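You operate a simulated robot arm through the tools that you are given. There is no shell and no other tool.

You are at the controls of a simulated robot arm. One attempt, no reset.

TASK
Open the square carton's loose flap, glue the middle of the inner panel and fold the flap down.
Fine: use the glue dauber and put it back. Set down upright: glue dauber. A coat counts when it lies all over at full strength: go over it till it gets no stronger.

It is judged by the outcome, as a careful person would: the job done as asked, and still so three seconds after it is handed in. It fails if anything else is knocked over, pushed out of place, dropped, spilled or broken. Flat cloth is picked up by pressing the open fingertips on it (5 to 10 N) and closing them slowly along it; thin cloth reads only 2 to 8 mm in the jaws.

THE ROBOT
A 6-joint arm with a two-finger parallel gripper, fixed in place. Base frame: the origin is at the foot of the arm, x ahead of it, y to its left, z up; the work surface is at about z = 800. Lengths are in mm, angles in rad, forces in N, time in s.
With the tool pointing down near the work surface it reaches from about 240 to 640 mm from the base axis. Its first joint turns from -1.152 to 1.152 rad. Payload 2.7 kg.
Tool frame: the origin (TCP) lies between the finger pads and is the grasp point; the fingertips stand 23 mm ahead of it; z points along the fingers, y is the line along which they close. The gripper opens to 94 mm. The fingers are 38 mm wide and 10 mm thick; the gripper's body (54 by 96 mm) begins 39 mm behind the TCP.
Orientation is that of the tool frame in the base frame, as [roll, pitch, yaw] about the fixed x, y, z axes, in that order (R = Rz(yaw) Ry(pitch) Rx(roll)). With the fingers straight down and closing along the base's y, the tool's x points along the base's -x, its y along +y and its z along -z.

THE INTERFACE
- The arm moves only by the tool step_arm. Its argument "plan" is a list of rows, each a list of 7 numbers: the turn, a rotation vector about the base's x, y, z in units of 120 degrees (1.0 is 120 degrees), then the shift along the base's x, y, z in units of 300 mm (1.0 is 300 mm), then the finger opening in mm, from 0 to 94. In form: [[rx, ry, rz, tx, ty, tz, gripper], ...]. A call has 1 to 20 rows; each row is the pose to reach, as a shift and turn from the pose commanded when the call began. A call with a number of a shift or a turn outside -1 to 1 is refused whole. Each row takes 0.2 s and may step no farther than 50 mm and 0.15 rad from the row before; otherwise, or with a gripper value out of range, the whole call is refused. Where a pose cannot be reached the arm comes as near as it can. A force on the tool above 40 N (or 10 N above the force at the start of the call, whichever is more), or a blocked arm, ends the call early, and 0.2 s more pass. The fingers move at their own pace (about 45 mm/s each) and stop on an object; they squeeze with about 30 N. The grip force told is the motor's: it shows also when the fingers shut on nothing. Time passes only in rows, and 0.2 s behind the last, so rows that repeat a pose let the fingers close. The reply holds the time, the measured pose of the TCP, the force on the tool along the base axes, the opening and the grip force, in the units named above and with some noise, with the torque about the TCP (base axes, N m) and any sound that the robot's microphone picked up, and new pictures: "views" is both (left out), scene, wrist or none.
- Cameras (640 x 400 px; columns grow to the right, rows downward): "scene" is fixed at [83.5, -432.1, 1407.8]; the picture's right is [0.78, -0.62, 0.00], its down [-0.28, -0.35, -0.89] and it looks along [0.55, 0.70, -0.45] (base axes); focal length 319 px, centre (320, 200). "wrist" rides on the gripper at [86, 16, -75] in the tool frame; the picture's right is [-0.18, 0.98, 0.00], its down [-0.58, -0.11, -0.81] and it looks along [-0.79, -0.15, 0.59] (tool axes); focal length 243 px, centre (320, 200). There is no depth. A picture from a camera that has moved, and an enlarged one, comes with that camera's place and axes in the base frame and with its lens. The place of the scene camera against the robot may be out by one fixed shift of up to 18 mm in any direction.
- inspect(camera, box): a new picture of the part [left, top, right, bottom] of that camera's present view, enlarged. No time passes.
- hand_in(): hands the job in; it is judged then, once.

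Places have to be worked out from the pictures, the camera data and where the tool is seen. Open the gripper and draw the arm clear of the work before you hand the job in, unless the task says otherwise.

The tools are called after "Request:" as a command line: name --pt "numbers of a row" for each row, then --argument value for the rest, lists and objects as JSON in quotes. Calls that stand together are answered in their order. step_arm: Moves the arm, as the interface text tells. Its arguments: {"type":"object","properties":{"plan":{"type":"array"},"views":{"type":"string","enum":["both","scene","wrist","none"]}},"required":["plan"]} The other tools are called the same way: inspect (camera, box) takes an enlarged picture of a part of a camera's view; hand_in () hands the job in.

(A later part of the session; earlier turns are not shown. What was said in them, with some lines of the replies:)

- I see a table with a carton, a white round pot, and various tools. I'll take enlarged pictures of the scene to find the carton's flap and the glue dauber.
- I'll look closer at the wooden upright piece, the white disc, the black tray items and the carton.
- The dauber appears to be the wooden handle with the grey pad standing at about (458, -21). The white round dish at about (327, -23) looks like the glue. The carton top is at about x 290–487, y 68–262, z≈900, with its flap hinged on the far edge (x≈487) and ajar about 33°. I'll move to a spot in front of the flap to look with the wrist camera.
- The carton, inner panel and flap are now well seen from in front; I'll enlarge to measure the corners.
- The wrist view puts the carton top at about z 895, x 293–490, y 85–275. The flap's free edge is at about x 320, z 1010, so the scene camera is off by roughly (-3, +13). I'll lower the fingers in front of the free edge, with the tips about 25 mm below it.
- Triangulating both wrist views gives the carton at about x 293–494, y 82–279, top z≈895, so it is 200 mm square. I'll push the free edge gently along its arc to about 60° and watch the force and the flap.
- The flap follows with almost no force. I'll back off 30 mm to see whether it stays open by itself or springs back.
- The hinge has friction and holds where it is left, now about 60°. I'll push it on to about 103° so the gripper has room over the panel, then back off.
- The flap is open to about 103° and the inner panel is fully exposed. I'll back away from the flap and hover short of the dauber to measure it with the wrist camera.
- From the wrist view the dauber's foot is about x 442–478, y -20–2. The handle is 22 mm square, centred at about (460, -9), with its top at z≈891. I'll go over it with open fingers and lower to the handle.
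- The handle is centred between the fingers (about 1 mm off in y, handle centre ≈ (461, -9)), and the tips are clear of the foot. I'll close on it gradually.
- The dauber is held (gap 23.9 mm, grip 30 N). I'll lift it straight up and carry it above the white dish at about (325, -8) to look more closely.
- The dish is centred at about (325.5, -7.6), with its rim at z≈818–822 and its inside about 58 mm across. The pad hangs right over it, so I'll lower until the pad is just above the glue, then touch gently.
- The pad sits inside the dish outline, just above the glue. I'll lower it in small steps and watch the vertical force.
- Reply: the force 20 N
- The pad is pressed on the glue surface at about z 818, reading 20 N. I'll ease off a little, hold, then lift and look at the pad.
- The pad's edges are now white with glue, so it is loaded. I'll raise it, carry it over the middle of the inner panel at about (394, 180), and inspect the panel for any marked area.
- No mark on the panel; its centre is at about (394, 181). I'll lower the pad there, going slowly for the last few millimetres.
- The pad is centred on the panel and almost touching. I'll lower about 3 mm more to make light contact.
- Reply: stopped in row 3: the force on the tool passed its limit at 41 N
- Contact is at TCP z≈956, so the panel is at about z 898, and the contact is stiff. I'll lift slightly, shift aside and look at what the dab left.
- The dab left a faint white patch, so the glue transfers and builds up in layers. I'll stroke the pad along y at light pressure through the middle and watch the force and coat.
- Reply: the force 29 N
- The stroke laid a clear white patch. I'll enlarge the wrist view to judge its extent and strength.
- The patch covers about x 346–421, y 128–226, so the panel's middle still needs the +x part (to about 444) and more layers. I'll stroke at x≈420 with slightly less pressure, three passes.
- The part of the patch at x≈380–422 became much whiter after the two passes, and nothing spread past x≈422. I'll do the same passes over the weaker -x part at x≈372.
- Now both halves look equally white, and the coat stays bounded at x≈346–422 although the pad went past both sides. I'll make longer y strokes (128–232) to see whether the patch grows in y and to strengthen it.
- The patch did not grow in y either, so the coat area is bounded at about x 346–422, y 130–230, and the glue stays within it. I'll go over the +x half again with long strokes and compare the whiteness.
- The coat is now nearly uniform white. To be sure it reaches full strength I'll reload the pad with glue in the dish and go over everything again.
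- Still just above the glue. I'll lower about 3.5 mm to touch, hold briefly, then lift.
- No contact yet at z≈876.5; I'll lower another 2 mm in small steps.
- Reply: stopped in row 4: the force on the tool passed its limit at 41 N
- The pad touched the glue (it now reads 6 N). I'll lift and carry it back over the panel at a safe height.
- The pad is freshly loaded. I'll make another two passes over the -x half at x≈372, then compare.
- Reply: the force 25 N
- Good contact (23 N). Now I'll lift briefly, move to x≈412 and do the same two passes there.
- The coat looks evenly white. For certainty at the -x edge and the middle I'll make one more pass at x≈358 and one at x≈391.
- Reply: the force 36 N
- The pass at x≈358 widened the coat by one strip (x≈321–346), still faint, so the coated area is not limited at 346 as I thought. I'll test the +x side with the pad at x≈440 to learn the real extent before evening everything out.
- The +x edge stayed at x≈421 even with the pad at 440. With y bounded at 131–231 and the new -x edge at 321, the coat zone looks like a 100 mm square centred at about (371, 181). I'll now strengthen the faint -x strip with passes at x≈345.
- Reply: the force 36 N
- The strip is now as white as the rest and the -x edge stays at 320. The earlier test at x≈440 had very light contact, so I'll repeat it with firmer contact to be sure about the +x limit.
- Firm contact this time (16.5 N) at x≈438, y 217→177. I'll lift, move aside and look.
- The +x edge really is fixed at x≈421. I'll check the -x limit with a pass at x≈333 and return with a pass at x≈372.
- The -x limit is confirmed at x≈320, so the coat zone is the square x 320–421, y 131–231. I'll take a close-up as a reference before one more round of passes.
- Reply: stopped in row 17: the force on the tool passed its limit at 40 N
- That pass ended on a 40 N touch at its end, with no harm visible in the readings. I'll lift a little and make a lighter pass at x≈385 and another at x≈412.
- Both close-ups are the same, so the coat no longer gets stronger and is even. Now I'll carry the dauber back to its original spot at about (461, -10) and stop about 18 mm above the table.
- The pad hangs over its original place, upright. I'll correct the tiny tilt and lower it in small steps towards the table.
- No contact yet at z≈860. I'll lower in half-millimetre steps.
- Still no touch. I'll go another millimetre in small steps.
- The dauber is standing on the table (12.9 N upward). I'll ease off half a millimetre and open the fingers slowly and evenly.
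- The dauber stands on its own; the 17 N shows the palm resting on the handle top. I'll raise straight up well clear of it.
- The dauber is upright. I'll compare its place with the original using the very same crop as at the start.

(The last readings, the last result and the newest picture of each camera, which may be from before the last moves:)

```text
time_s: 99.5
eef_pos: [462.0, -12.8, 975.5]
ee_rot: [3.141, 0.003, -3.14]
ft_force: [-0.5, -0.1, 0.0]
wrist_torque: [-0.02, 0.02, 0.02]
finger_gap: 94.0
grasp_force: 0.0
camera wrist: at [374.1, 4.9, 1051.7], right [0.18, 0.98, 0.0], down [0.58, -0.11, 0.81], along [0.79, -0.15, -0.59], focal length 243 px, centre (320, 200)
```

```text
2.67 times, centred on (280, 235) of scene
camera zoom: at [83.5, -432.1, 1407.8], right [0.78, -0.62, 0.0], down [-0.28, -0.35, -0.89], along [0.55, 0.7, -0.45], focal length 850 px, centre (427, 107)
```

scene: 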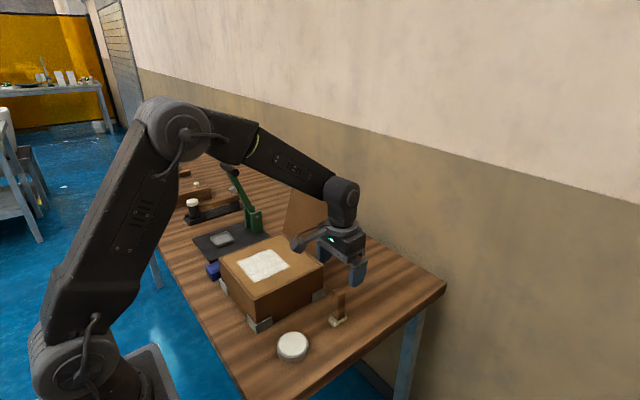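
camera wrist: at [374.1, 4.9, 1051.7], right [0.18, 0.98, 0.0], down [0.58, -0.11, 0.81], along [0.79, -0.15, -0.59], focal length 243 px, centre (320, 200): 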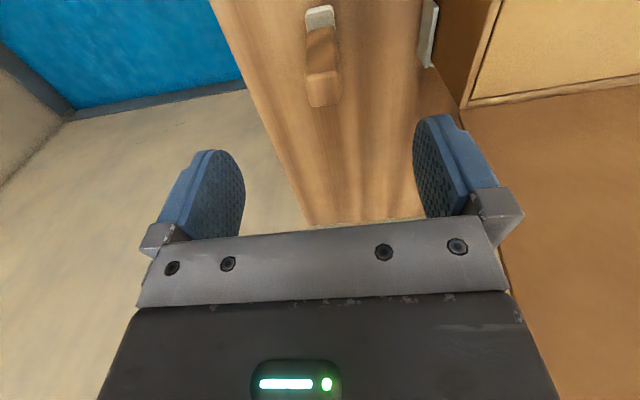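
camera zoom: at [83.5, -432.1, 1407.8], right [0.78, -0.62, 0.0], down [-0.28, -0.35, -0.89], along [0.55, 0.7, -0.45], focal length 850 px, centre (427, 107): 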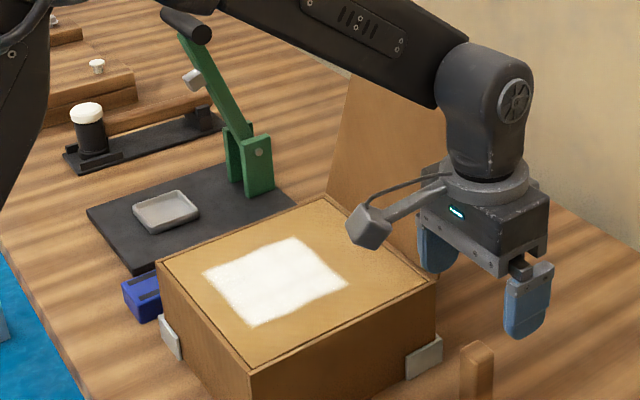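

The dauber stands upright within about 3 mm of its first place, and the carton and dish have not moved. Next I'll rise, pass over the flap's edge (z≈1090) and come down behind it at x≈580.

Request:
step_arm --pt "0 0 0 0 0 0.15 94" --pt "0 0 0 0 0 0.3 94" --pt "0 0 0 0 0 0.45 94" --pt "0 0 0 0 0 0.6 94" --pt "0 0 0 0.08 0.12 0.6 94" --pt "0 0 0 0.16 0.25 0.6 94" --pt "0 0 0 0.24 0.38 0.6 94" --pt "0 0 0 0.32 0.51 0.6 94" --pt "0 0 0 0.39 0.63 0.6 94" --pt "0 0 0 0.39 0.63 0.6 94"

Request:
inspect --camera "scene" --box '[220, 120, 420, 290]'

```text
time_s: 101.7
eef_pos: [561.1, 170.8, 1143.4]
ee_rot: [-3.14, -0.001, -3.141]
ft_force: [0.1, 1.1, 0.1]
wrist_torque: [-0.02, 0.0, -0.01]
finger_gap: 93.9
grasp_force: 0.1
out of reach, approached as far as the arm can: row 9, 10
camera wrist: at [473.4, 187.8, 1219.6], right [0.18, 0.98, 0.0], down [0.58, -0.11, 0.81], along [0.79, -0.15, -0.59], focal length 243 px, centre (320, 200)
```

scene: 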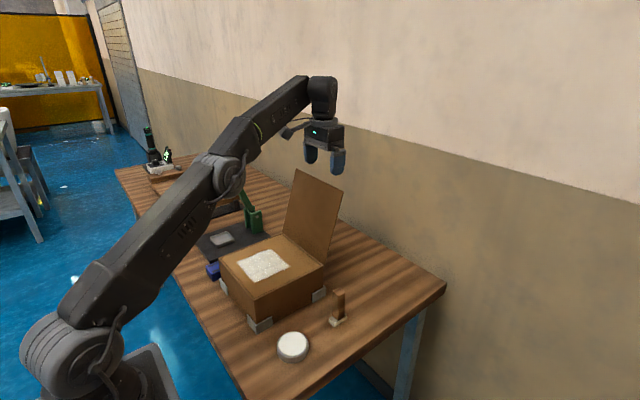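
wrist: 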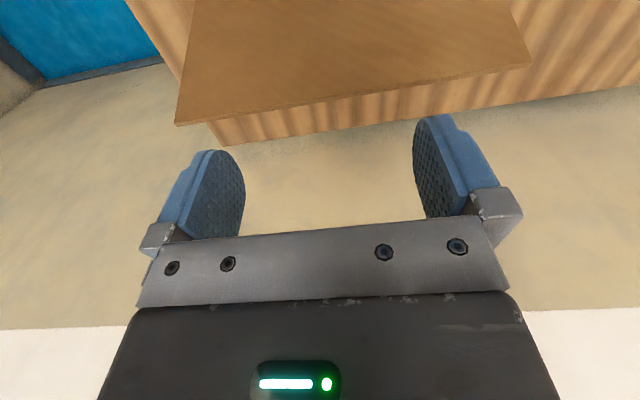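

```text
2.35 times, centred on (320, 205) of scene
camera zoom: at [83.5, -432.1, 1407.8], right [0.78, -0.62, 0.0], down [-0.28, -0.35, -0.89], along [0.55, 0.7, -0.45], focal length 750 px, centre (320, 188)
```

zoom: 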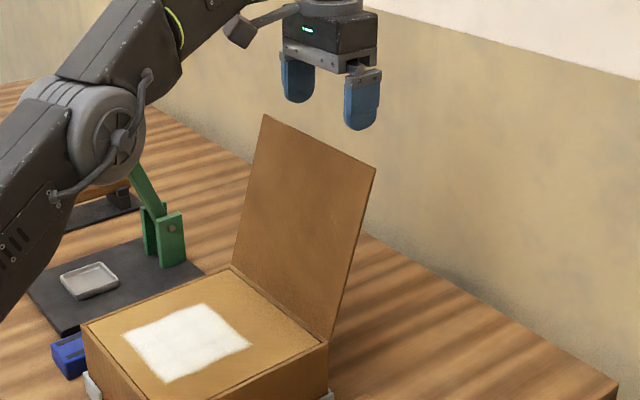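

At this height the arm only reaches x≈561 with the tool vertical. The flap edge is at about x 548, z 1092 (about 106° open). I'll tilt the tool 20° outward so the fingertips can reach behind the edge, and check the pose.

Request:
step_arm --pt "0 0 0 -0.03 0 0 94" --pt "0 -0.0556 0 -0.03 0 0 94" --pt "0 -0.111 0 -0.03 0 0 94" --pt "0 -0.1667 0 -0.03 0 0 94" --pt "0 -0.1667 0 -0.03 0 0 94"

```text
time_s: 102.8
eef_pos: [549.6, 169.3, 1146.5]
ee_rot: [-3.14, 0.351, -3.14]
ft_force: [-0.2, -0.1, -0.6]
wrist_torque: [-0.04, -0.03, 0.03]
finger_gap: 94.2
grasp_force: 0.0
camera wrist: at [442.3, 187.0, 1187.7], right [0.17, 0.98, 0.06], down [0.27, -0.11, 0.96], along [0.95, -0.15, -0.28], focal length 243 px, centre (320, 200)
```

scene: 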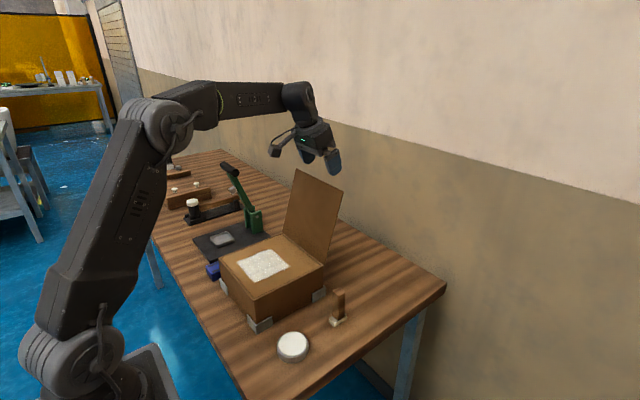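
wrist: 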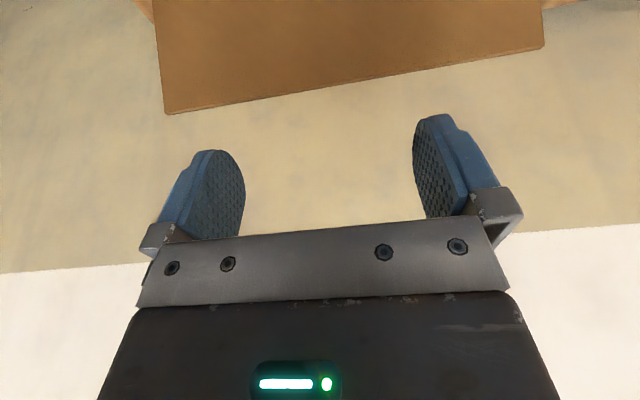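

The tilt works and the commanded pose follows the reached one. The flap edge measures x≈548, z≈1094. I'll move out to x≈580 at this height first and check that it is reached.

Request:
step_arm --pt "0 0 0 0.05 0.02 0.01 94" --pt "0 0 0 0.1 0.035 0.01 94" --pt "0 0 0 0.1 0.035 0.01 94"

Request:
inspect --camera "scene" --box '[240, 90, 400, 220]'

```text
time_s: 103.7
eef_pos: [580.7, 178.1, 1148.7]
ee_rot: [3.14, 0.35, -3.139]
ft_force: [0.7, 0.2, 0.1]
wrist_torque: [0.03, -0.03, 0.01]
finger_gap: 94.0
grasp_force: 0.0
camera wrist: at [473.6, 195.9, 1190.6], right [0.17, 0.98, 0.06], down [0.27, -0.11, 0.96], along [0.95, -0.15, -0.28], focal length 243 px, centre (320, 200)
```

scene: 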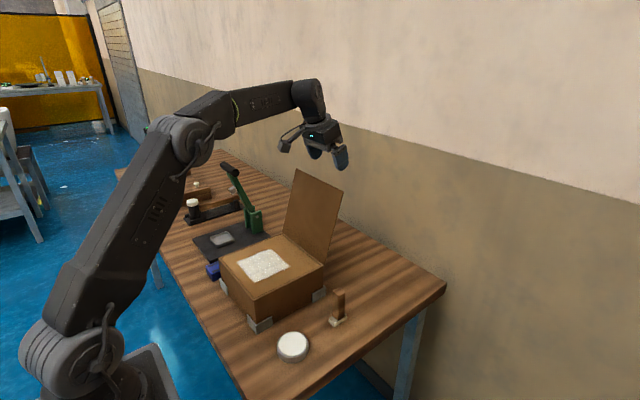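
wrist: 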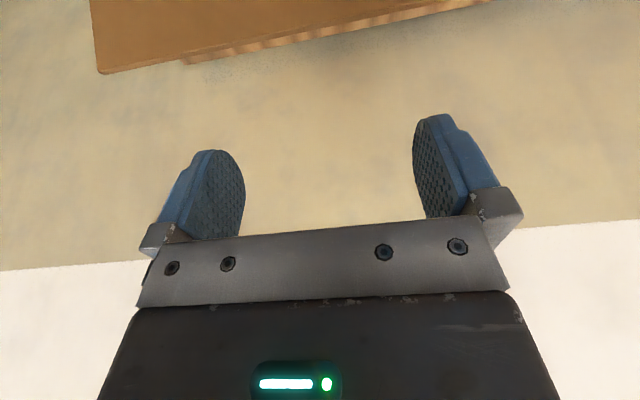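

```text
3.08 times, centred on (320, 155) of scene
camera zoom: at [83.5, -432.1, 1407.8], right [0.78, -0.62, 0.0], down [-0.28, -0.35, -0.89], along [0.55, 0.7, -0.45], focal length 981 px, centre (320, 338)
```

zoom: 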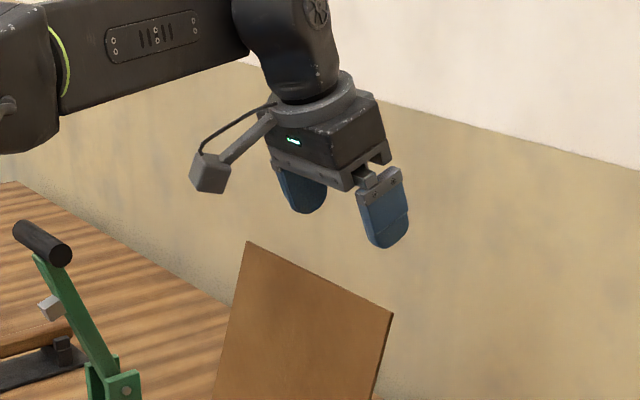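

Reached. The finger corner clears the flap edge by about 13 mm in x, so I'll lower 42 mm to hook about 15 mm below the edge.

Request:
step_arm --pt "0 0 0 0 0 -0.05 94" --pt "0 0 0 0 0 -0.1 94" --pt "0 0 0 0 0 -0.14 94" --pt "0 0 0 0 0 -0.14 94"

Request:
inspect --camera "scene" --box '[240, 90, 400, 220]'

```text
time_s: 104.7
eef_pos: [577.7, 180.3, 1109.3]
ee_rot: [-3.141, 0.349, -3.139]
ft_force: [-0.4, 0.6, 0.3]
wrist_torque: [0.02, 0.0, 0.01]
finger_gap: 94.1
grasp_force: 0.1
camera wrist: at [470.4, 197.2, 1150.8], right [0.17, 0.98, 0.06], down [0.27, -0.11, 0.96], along [0.95, -0.15, -0.28], focal length 243 px, centre (320, 200)
```

scene: 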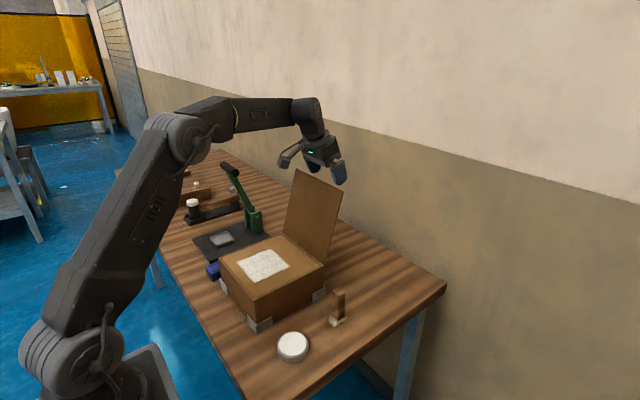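
wrist: 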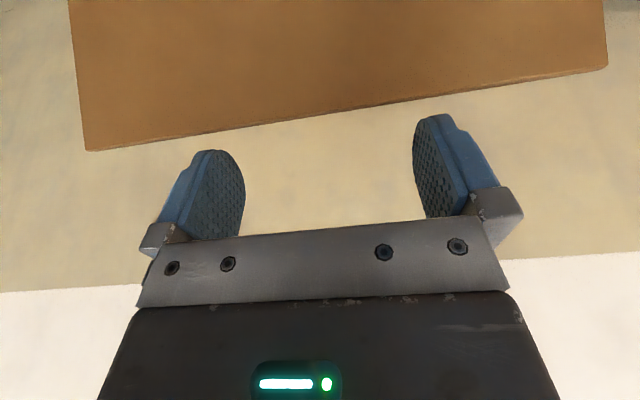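

```text
3.08 times, centred on (320, 155) of scene
camera zoom: at [83.5, -432.1, 1407.8], right [0.78, -0.62, 0.0], down [-0.28, -0.35, -0.89], along [0.55, 0.7, -0.45], focal length 981 px, centre (320, 338)
```

zoom: 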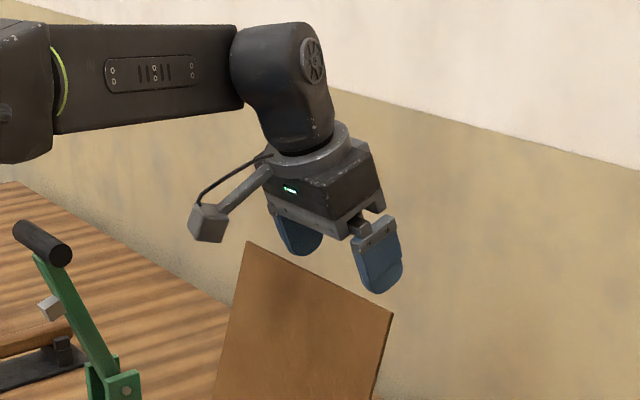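

The fingertips hang behind the flap edge, about 13 mm below it. I'll go 8 mm deeper and then draw the flap back towards the robot along its arc, to about 75°.

Request:
step_arm --pt "0 0 0 0 0 -0.027 94" --pt "0 0 0 -0.033 0 -0.02 94" --pt "0 0 0 -0.063 0 -0.012 94" --pt "0 0 0 -0.093 0 -0.005 94" --pt "0 0 0 -0.122 0 -0.001 94" --pt "0 0 0 -0.152 0 0.002 94" --pt "0 0 0 -0.182 0 0.004 94" --pt "0 0 0 -0.212 0 0.005 94" --pt "0 0 0 -0.242 0 0.005 94" --pt "0 0 0 -0.272 0 0.003 94" --pt "0 0 0 -0.302 0 0 94" --pt "0 0 0 -0.332 0 -0.005 94" --pt "0 0 0 -0.361 0 -0.011 94" --pt "0 0 0 -0.39 0 -0.018 94"

Request:
inspect --camera "scene" --box '[220, 110, 380, 240]'

```text
time_s: 107.7
eef_pos: [461.8, 178.2, 1105.4]
ee_rot: [3.14, 0.353, -3.139]
ft_force: [-3.2, 8.5, 15.9]
wrist_torque: [-0.2, 0.28, -0.34]
finger_gap: 93.5
grasp_force: 0.1
camera wrist: at [354.2, 195.6, 1145.2], right [0.17, 0.98, 0.06], down [0.27, -0.11, 0.96], along [0.95, -0.15, -0.28], focal length 243 px, centre (320, 200)
```

scene: 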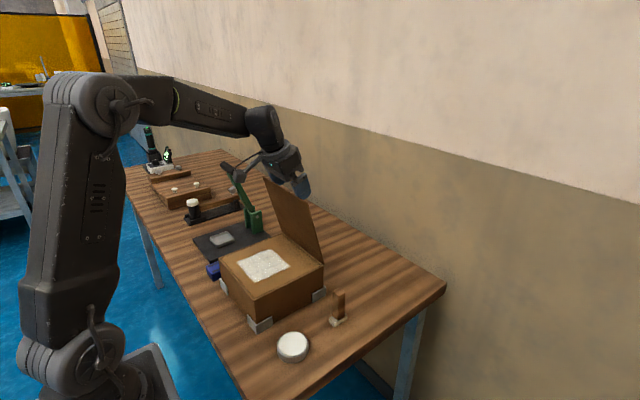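
wrist: 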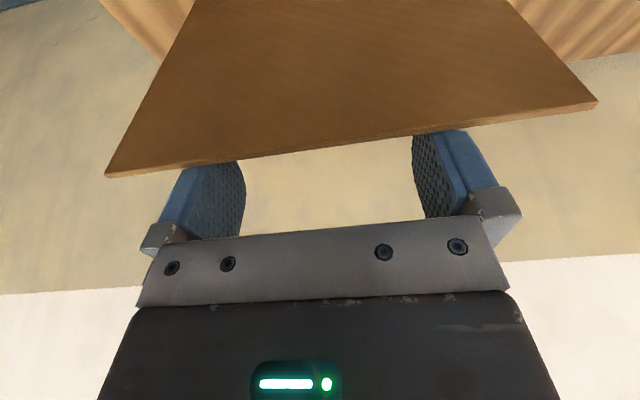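

```text
3.08 times, centred on (300, 175) of scene
camera zoom: at [83.2, -431.9, 1407.9], right [0.78, -0.62, 0.0], down [-0.28, -0.35, -0.89], along [0.55, 0.7, -0.45], focal length 981 px, centre (382, 277)
```

zoom: 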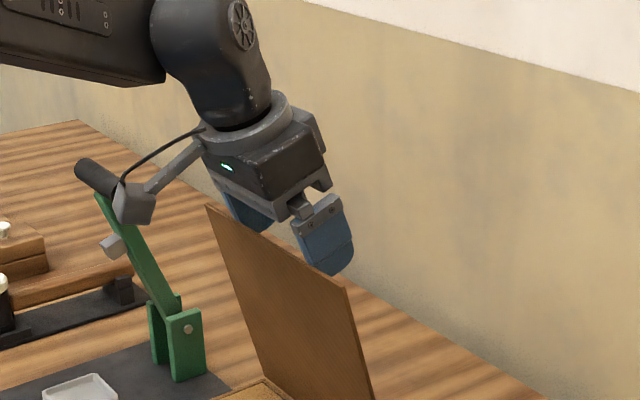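

The flap followed to about 75°, but the tool reads 16 N upward, so part of a finger is bearing on the flap's edge. I'll back away 15 mm to relieve it and turn the tool upright before pushing further.

Request:
step_arm --pt "0 0 0 0.01 0 0.015 94" --pt "0 0 0 0.03 0 0.02 94" --pt "0 0 0 0.06 0 0.03 94" --pt "0 0.0556 0 0.07 0 0.03 94" --pt "0 0.111 0 0.07 0 0.03 94" --pt "0 0.1667 0 0.07 0 0.03 94" --pt "0 0.1667 0 0.07 0 0.03 94"

Request:
inspect --camera "scene" --box '[220, 110, 380, 240]'

```text
time_s: 109.2
eef_pos: [481.5, 178.0, 1112.1]
ee_rot: [3.141, -0.001, -3.139]
ft_force: [0.9, -0.2, -0.3]
wrist_torque: [0.01, 0.01, 0.0]
finger_gap: 94.0
grasp_force: 0.0
camera wrist: at [395.9, 195.5, 1186.7], right [0.18, 0.98, 0.0], down [0.58, -0.11, 0.81], along [0.79, -0.15, -0.59], focal length 243 px, centre (320, 200)
```

scene: 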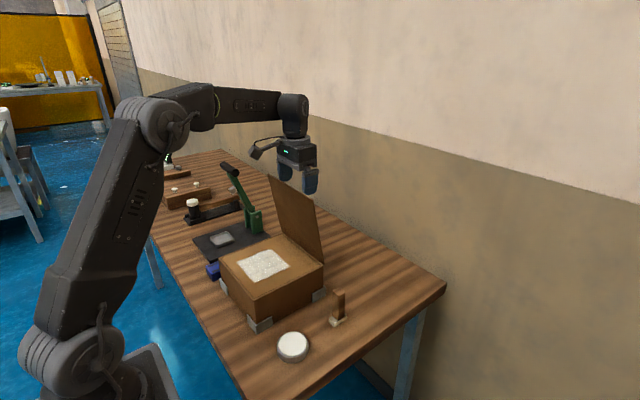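
wrist: 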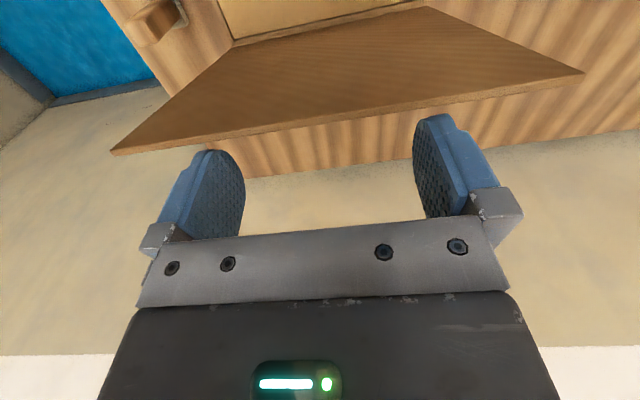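

```text
3.08 times, centred on (300, 175) of scene
camera zoom: at [83.5, -432.1, 1407.8], right [0.78, -0.62, 0.0], down [-0.28, -0.35, -0.89], along [0.55, 0.7, -0.45], focal length 981 px, centre (382, 277)
```

zoom: 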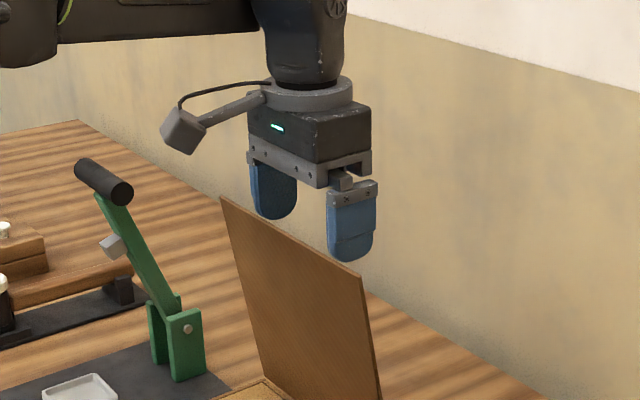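

The flap rests at about 80°. I'll move out to x≈500, lower the upright fingers behind it, and push its outer face down along an arc to about 30°.

Request:
step_arm --pt "0 0 0 0.06 0 0 94" --pt "0 0 0 0.06 0 -0.083 94" --pt "0 0 0 0.06 0 -0.15 94" --pt "0 0 0 0.027 0 -0.15 94" --pt "0 0 0 -0.017 0 -0.157 94" --pt "0 0 0 -0.058 0 -0.169 94" --pt "0 0 0 -0.099 0 -0.185 94" --pt "0 0 0 -0.138 0 -0.203 94" --pt "0 0 0 -0.176 0 -0.227 94" --pt "0 0 0 -0.211 0 -0.252 94" --pt "0 0 0 -0.244 0 -0.28 94"

Request:
inspect --camera "scene" --box '[200, 150, 360, 280]'

```text
time_s: 111.7
eef_pos: [410.7, 178.6, 1026.6]
ee_rot: [-3.14, 0.002, -3.141]
ft_force: [-0.8, -0.2, -0.3]
wrist_torque: [0.03, -0.01, 0.03]
finger_gap: 94.0
grasp_force: 0.1
camera wrist: at [323.6, 195.7, 1102.7], right [0.18, 0.98, 0.0], down [0.58, -0.11, 0.81], along [0.79, -0.15, -0.59], focal length 243 px, centre (320, 200)
```

scene: 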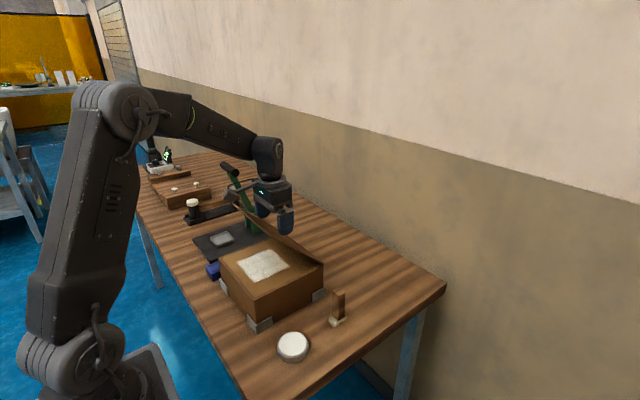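
wrist: 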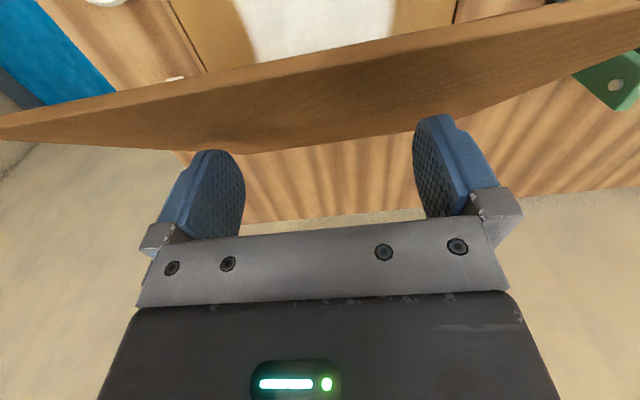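

```text
3.08 times, centred on (280, 215) of scene
camera zoom: at [83.5, -432.1, 1407.8], right [0.78, -0.62, 0.0], down [-0.28, -0.35, -0.89], along [0.55, 0.7, -0.45], focal length 981 px, centre (443, 154)
```

zoom: 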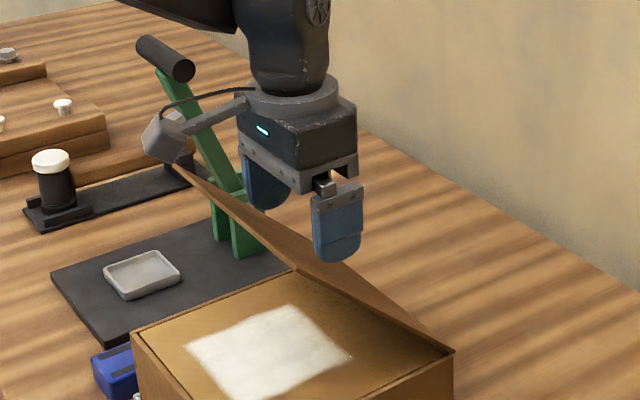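

The flap is at about 45° and follows easily. I'll continue lowering it to about 5° and then check.

Request:
step_arm --pt "0 0 0 -0.03 0 -0.032 94" --pt "0 0 0 -0.058 0 -0.066 94" --pt "0 0 0 -0.083 0 -0.102 94" --pt "0 0 0 -0.104 0 -0.14 94" --pt "0 0 0 -0.121 0 -0.18 94" --pt "0 0 0 -0.136 0 -0.221 94" --pt "0 0 0 -0.146 0 -0.263 94" --pt "0 0 0 -0.15 0 -0.29 94" --pt "0 0 0 -0.154 0 -0.307 94" --pt "0 0 0 -0.154 0 -0.307 94"

Request:
inspect --camera "scene" --box '[200, 180, 360, 310]'

```text
time_s: 113.8
eef_pos: [364.2, 179.9, 934.4]
ee_rot: [-3.141, 0.002, -3.139]
ft_force: [0.7, -0.7, 0.6]
wrist_torque: [0.0, 0.03, -0.04]
finger_gap: 94.2
grasp_force: 0.1
camera wrist: at [276.7, 196.8, 1010.3], right [0.18, 0.98, 0.0], down [0.58, -0.11, 0.81], along [0.79, -0.15, -0.59], focal length 243 px, centre (320, 200)
```

scene: 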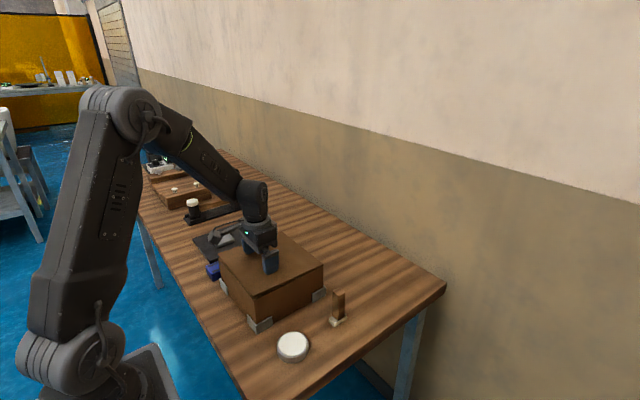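
wrist: 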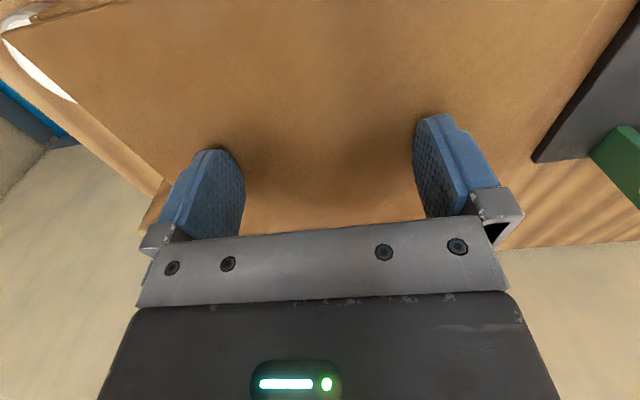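

```text
3.08 times, centred on (280, 245) of scene
camera zoom: at [83.5, -432.1, 1407.8], right [0.78, -0.62, 0.0], down [-0.28, -0.35, -0.89], along [0.55, 0.7, -0.45], focal length 981 px, centre (443, 62)
```

zoom: 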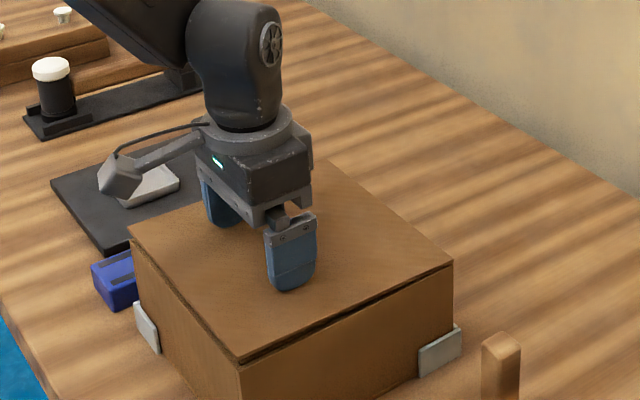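

The flap is nearly flat, about 4° open. I'll press it down in small steps while watching the force.

Request:
step_arm --pt "0 0 0 0 0 -0.013 94" --pt "0 0 0 0 0 -0.023 94" --pt "0 0 0 0 0 -0.03 94" --pt "0 0 0 0 0 -0.03 94" --views "none"

```text
time_s: 114.8
eef_pos: [364.5, 180.0, 927.1]
ee_rot: [3.14, 0.004, -3.14]
ft_force: [-11.0, -1.6, 32.6]
wrist_torque: [-0.61, 0.09, -0.27]
finger_gap: 94.0
grasp_force: 0.0
```

The flap is fully down and pressed with 33 N at z≈927. I'll ease off slightly and hold the pressure for about 3 seconds to set the glue.

Request:
step_arm --pt "0 0 0 0 0 0.002 94" --pt "0 0 0 0 0 0.002 94" --pt "0 0 0 0 0 0.002 94" --pt "0 0 0 0 0 0.002 94" --pt "0 0 0 0 0 0.002 94" --pt "0 0 0 0 0 0.002 94" --pt "0 0 0 0 0 0.002 94" --pt "0 0 0 0 0 0.002 94" --pt "0 0 0 0 0 0.002 94" --pt "0 0 0 0 0 0.002 94" --pt "0 0 0 0 0 0.002 94" --pt "0 0 0 0 0 0.002 94" --pt "0 0 0 0 0 0.002 94" --pt "0 0 0 0 0 0.002 94" --pt "0 0 0 0 0 0.002 94"

Request:
inspect --camera "scene" --box '[200, 200, 340, 320]'

```text
time_s: 118.0
eef_pos: [364.0, 179.8, 927.3]
ee_rot: [3.139, 0.004, -3.139]
ft_force: [-6.2, 8.8, 31.3]
wrist_torque: [-0.39, 0.02, -0.02]
finger_gap: 93.2
grasp_force: 0.2
camera wrist: at [276.4, 196.4, 1002.6], right [0.18, 0.98, 0.0], down [0.58, -0.11, 0.81], along [0.8, -0.15, -0.59], focal length 243 px, centre (320, 200)
```

scene: 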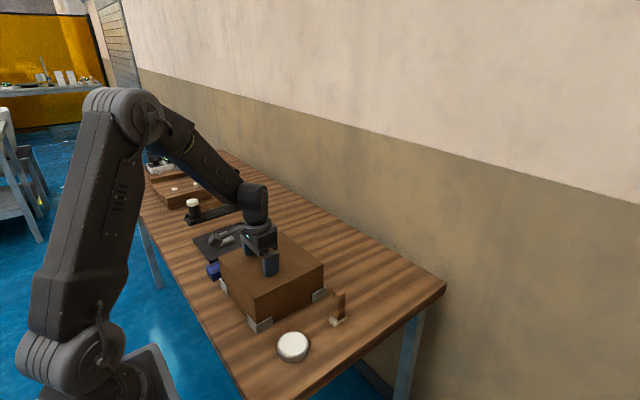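
wrist: 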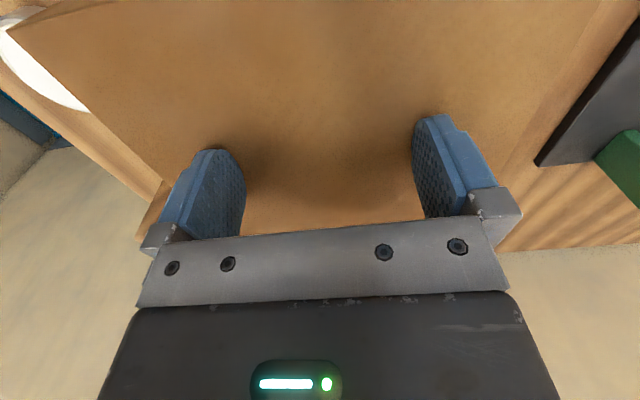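

```text
3.33 times, centred on (270, 260) of scene
camera zoom: at [83.0, -432.0, 1407.8], right [0.78, -0.62, 0.0], down [-0.28, -0.35, -0.89], along [0.55, 0.7, -0.45], focal length 1063 px, centre (487, 0)
```

zoom: 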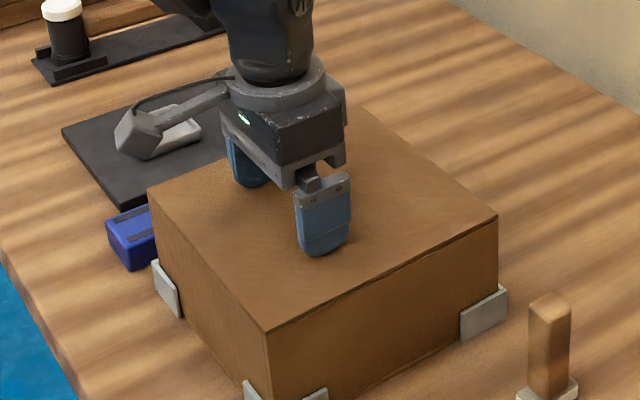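

The flap lies flat on the carton. I'll hold the pressure another 3 seconds, then lift slowly and see whether it stays shut.

Request:
step_arm --pt "0 0 0 0 0 0 94" --pt "0 0 0 0 0 0 94" --pt "0 0 0 0 0 0 94" --pt "0 0 0 0 0 0 94" --pt "0 0 0 0 0 0 94" --pt "0 0 0 0 0 0 94" --pt "0 0 0 0 0 0 94" --pt "0 0 0 0 0 0 94" --pt "0 0 0 0 0 0 94" --pt "0 0 0 0 0 0 94" --pt "0 0 0 0 0 0 94" --pt "0 0 0 0 0 0 94" --pt "0 0 0 0 0 0.005 94" --pt "0 0 0 0 0 0.03 94" --pt "0 0 0 0 0 0.1 94" --pt "0 0 0 0 0 0.25 94"

Request:
inspect --camera "scene" --box '[200, 200, 340, 320]'

Request:
inspect --camera "wrist" --box '[140, 0, 500, 220]'

```text
time_s: 121.5
eef_pos: [363.9, 177.9, 996.9]
ee_rot: [-3.14, -0.001, -3.139]
ft_force: [0.1, 0.7, 0.1]
wrist_torque: [0.02, 0.02, 0.04]
finger_gap: 93.9
grasp_force: 0.0
camera wrist: at [276.5, 196.7, 1072.9], right [0.18, 0.98, 0.0], down [0.58, -0.11, 0.81], along [0.79, -0.15, -0.59], focal length 243 px, centre (320, 200)
```

scene: 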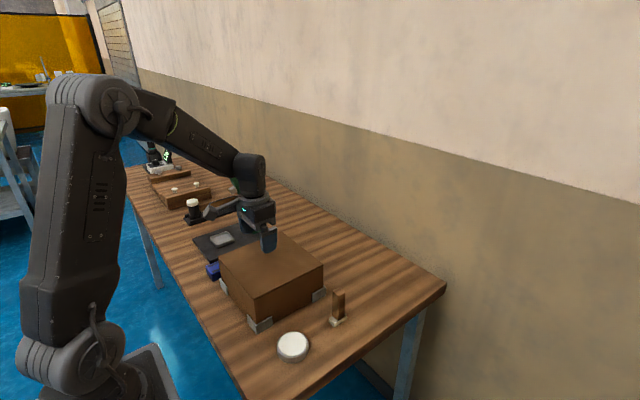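
wrist: 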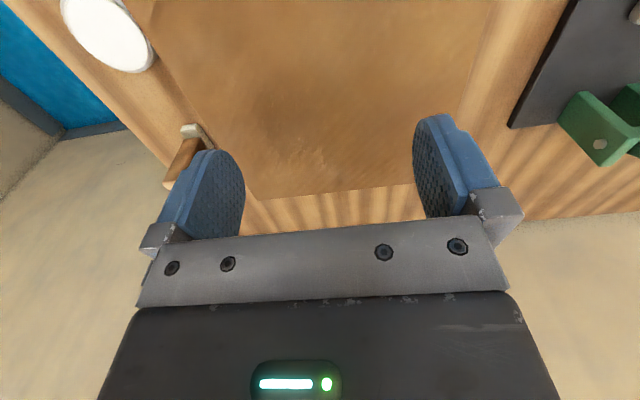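

```text
3.33 times, centred on (270, 260) of scene
camera zoom: at [83.5, -432.1, 1407.8], right [0.78, -0.62, 0.0], down [-0.28, -0.35, -0.89], along [0.55, 0.7, -0.45], focal length 1063 px, centre (487, 0)
```

zoom: 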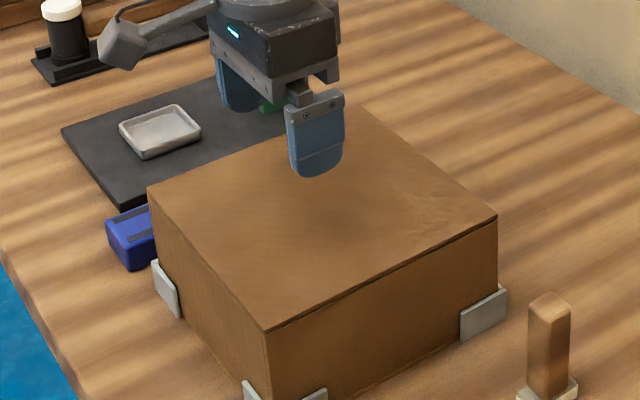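

```text
1.78 times, centred on (320, 110) of wrist
camera zoom: at [276.5, 196.7, 1072.9], right [0.18, 0.98, 0.0], down [0.58, -0.11, 0.81], along [0.79, -0.15, -0.59], focal length 431 px, centre (320, 360)
```

zoom: 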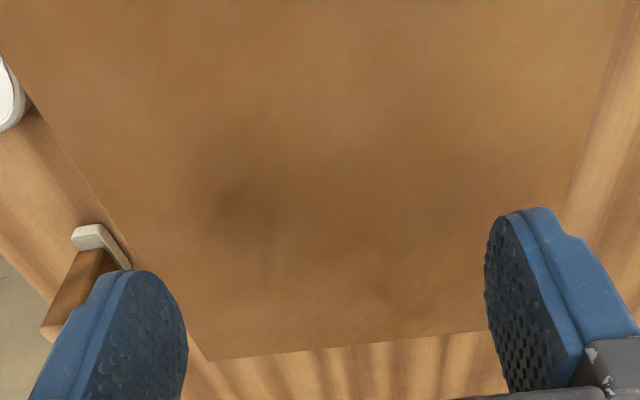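

The flap stays flat by itself. I'll draw the arm up and back to a clear pose, wait a moment and check everything.

Request:
step_arm --pt "0 0 0 0 0 0.15 94" --pt "0 0 0 0 0 0.3 94" --pt "0 0 0 0 0 0.45 94" --pt "0 0 0 0 -0.1 0.58 94" --pt "0 0 0 0 -0.22 0.68 94" --pt "0 0 0 -0.02 -0.36 0.74 94" --pt "0 0 0 -0.03 -0.5 0.8 94" --pt "0 0 0 -0.03 -0.52 0.85 94" --pt "0 0 0 -0.03 -0.52 0.85 94" --pt "0 0 0 -0.03 -0.52 0.85 94" --pt "0 0 0 -0.03 -0.52 0.85 94" --pt "0 0 0 -0.03 -0.52 0.85 94" --pt "0 0 0 -0.03 -0.52 0.85 94" --pt "0 0 0 -0.03 -0.52 0.85 94" --pt "0 0 0 -0.03 -0.52 0.85 94" --pt "0 0 0 -0.03 -0.52 0.85 94"

Request:
inspect --camera "scene" --box '[180, 200, 380, 370]'

Request:
inspect --camera "scene" --box '[210, 220, 340, 320]'

Request:
inspect --camera "scene" --box '[110, 110, 290, 260]'

```text
time_s: 124.8
eef_pos: [356.7, 24.0, 1256.3]
ee_rot: [3.141, 0.001, -3.139]
ft_force: [0.4, 0.8, 0.0]
wrist_torque: [0.02, -0.01, 0.0]
finger_gap: 94.2
grasp_force: 0.0
camera wrist: at [269.4, 40.9, 1332.2], right [0.18, 0.98, 0.0], down [0.58, -0.11, 0.81], along [0.79, -0.15, -0.59], focal length 243 px, centre (320, 200)
```

scene: 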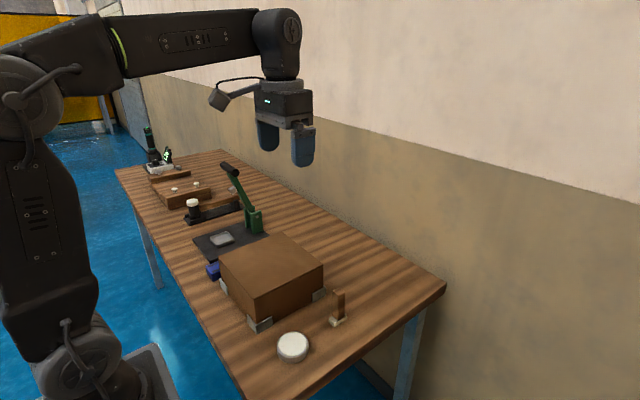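
wrist: 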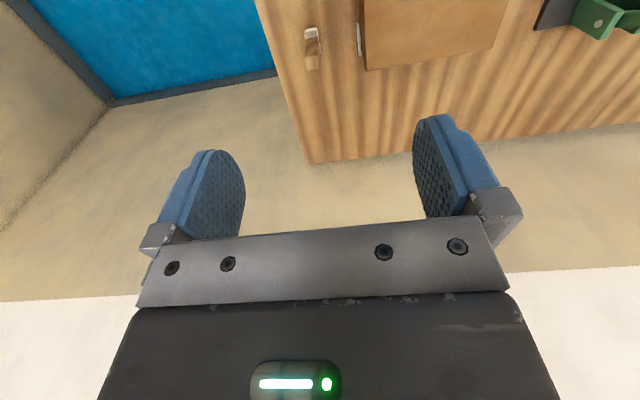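

```text
2.35 times, centred on (280, 285) of scene
camera zoom: at [83.5, -432.1, 1407.8], right [0.78, -0.62, 0.0], down [-0.28, -0.35, -0.89], along [0.55, 0.7, -0.45], focal length 750 px, centre (414, 0)
```

zoom: 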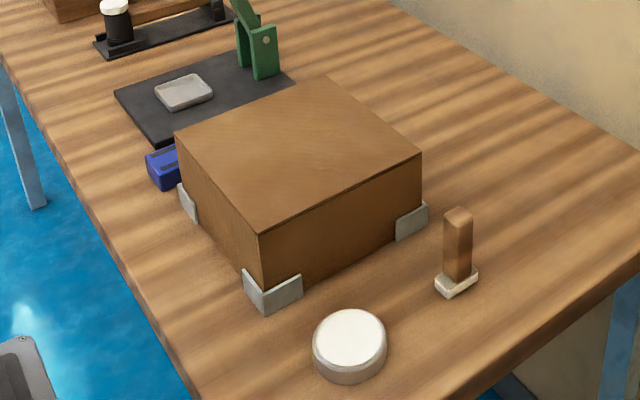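

```text
4.00 times, centred on (275, 270) of scene
camera zoom: at [83.5, -432.1, 1407.8], right [0.78, -0.62, 0.0], down [-0.28, -0.35, -0.89], along [0.55, 0.7, -0.45], focal length 1275 px, centre (500, -80)
```

zoom: 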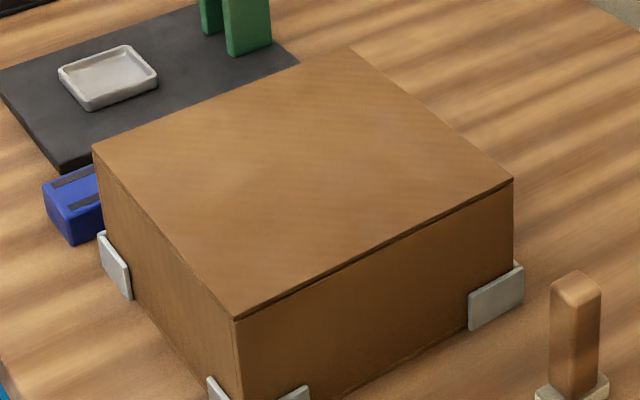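

```text
2.67 times, centred on (200, 185) of scene
camera zoom: at [83.5, -432.1, 1407.8], right [0.78, -0.62, 0.0], down [-0.28, -0.35, -0.89], along [0.55, 0.7, -0.45], focal length 850 px, centre (640, 240)
```

zoom: 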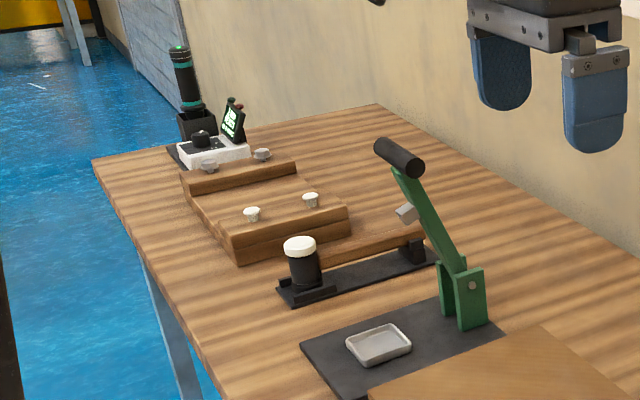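

The flap is down and has stayed flat. The dauber is upright at its place, the dish and every other item are unmoved, and the arm is clear with the gripper open. I'm handing in the job.

Request:
hand_in

```text
The job is handed in.
```

I opened the carton's loose flap, glued the middle of the inner panel, and folded the flap down. I've handed the job in.

- **Glue:** the coat covers a square about 100 mm across (roughly x 320–421, y 131–231). I went over it until two close-ups, one before and one after the last passes, looked the same. The coat took hold only inside that square, which sits about 20 mm nearer the robot than the exact centre of the panel.
- **Flap:** I pressed it down with about 30 N for around 6 seconds. It was still lying flat about 4 seconds after I let go.
- **Dauber:** it stands upright within about 3 mm of where it started, with some glue still on its pad.
- **Everything else:** the carton, the glue dish and the other items showed no movement in the final pictures. The arm is clear and the gripper is open.

The force limit stopped a move three times (about 40 N) while the pad was pressed on the panel or in the dish. One finger also pressed on the flap's edge at about 16 N while I was closing it. I saw no damage from any of these.
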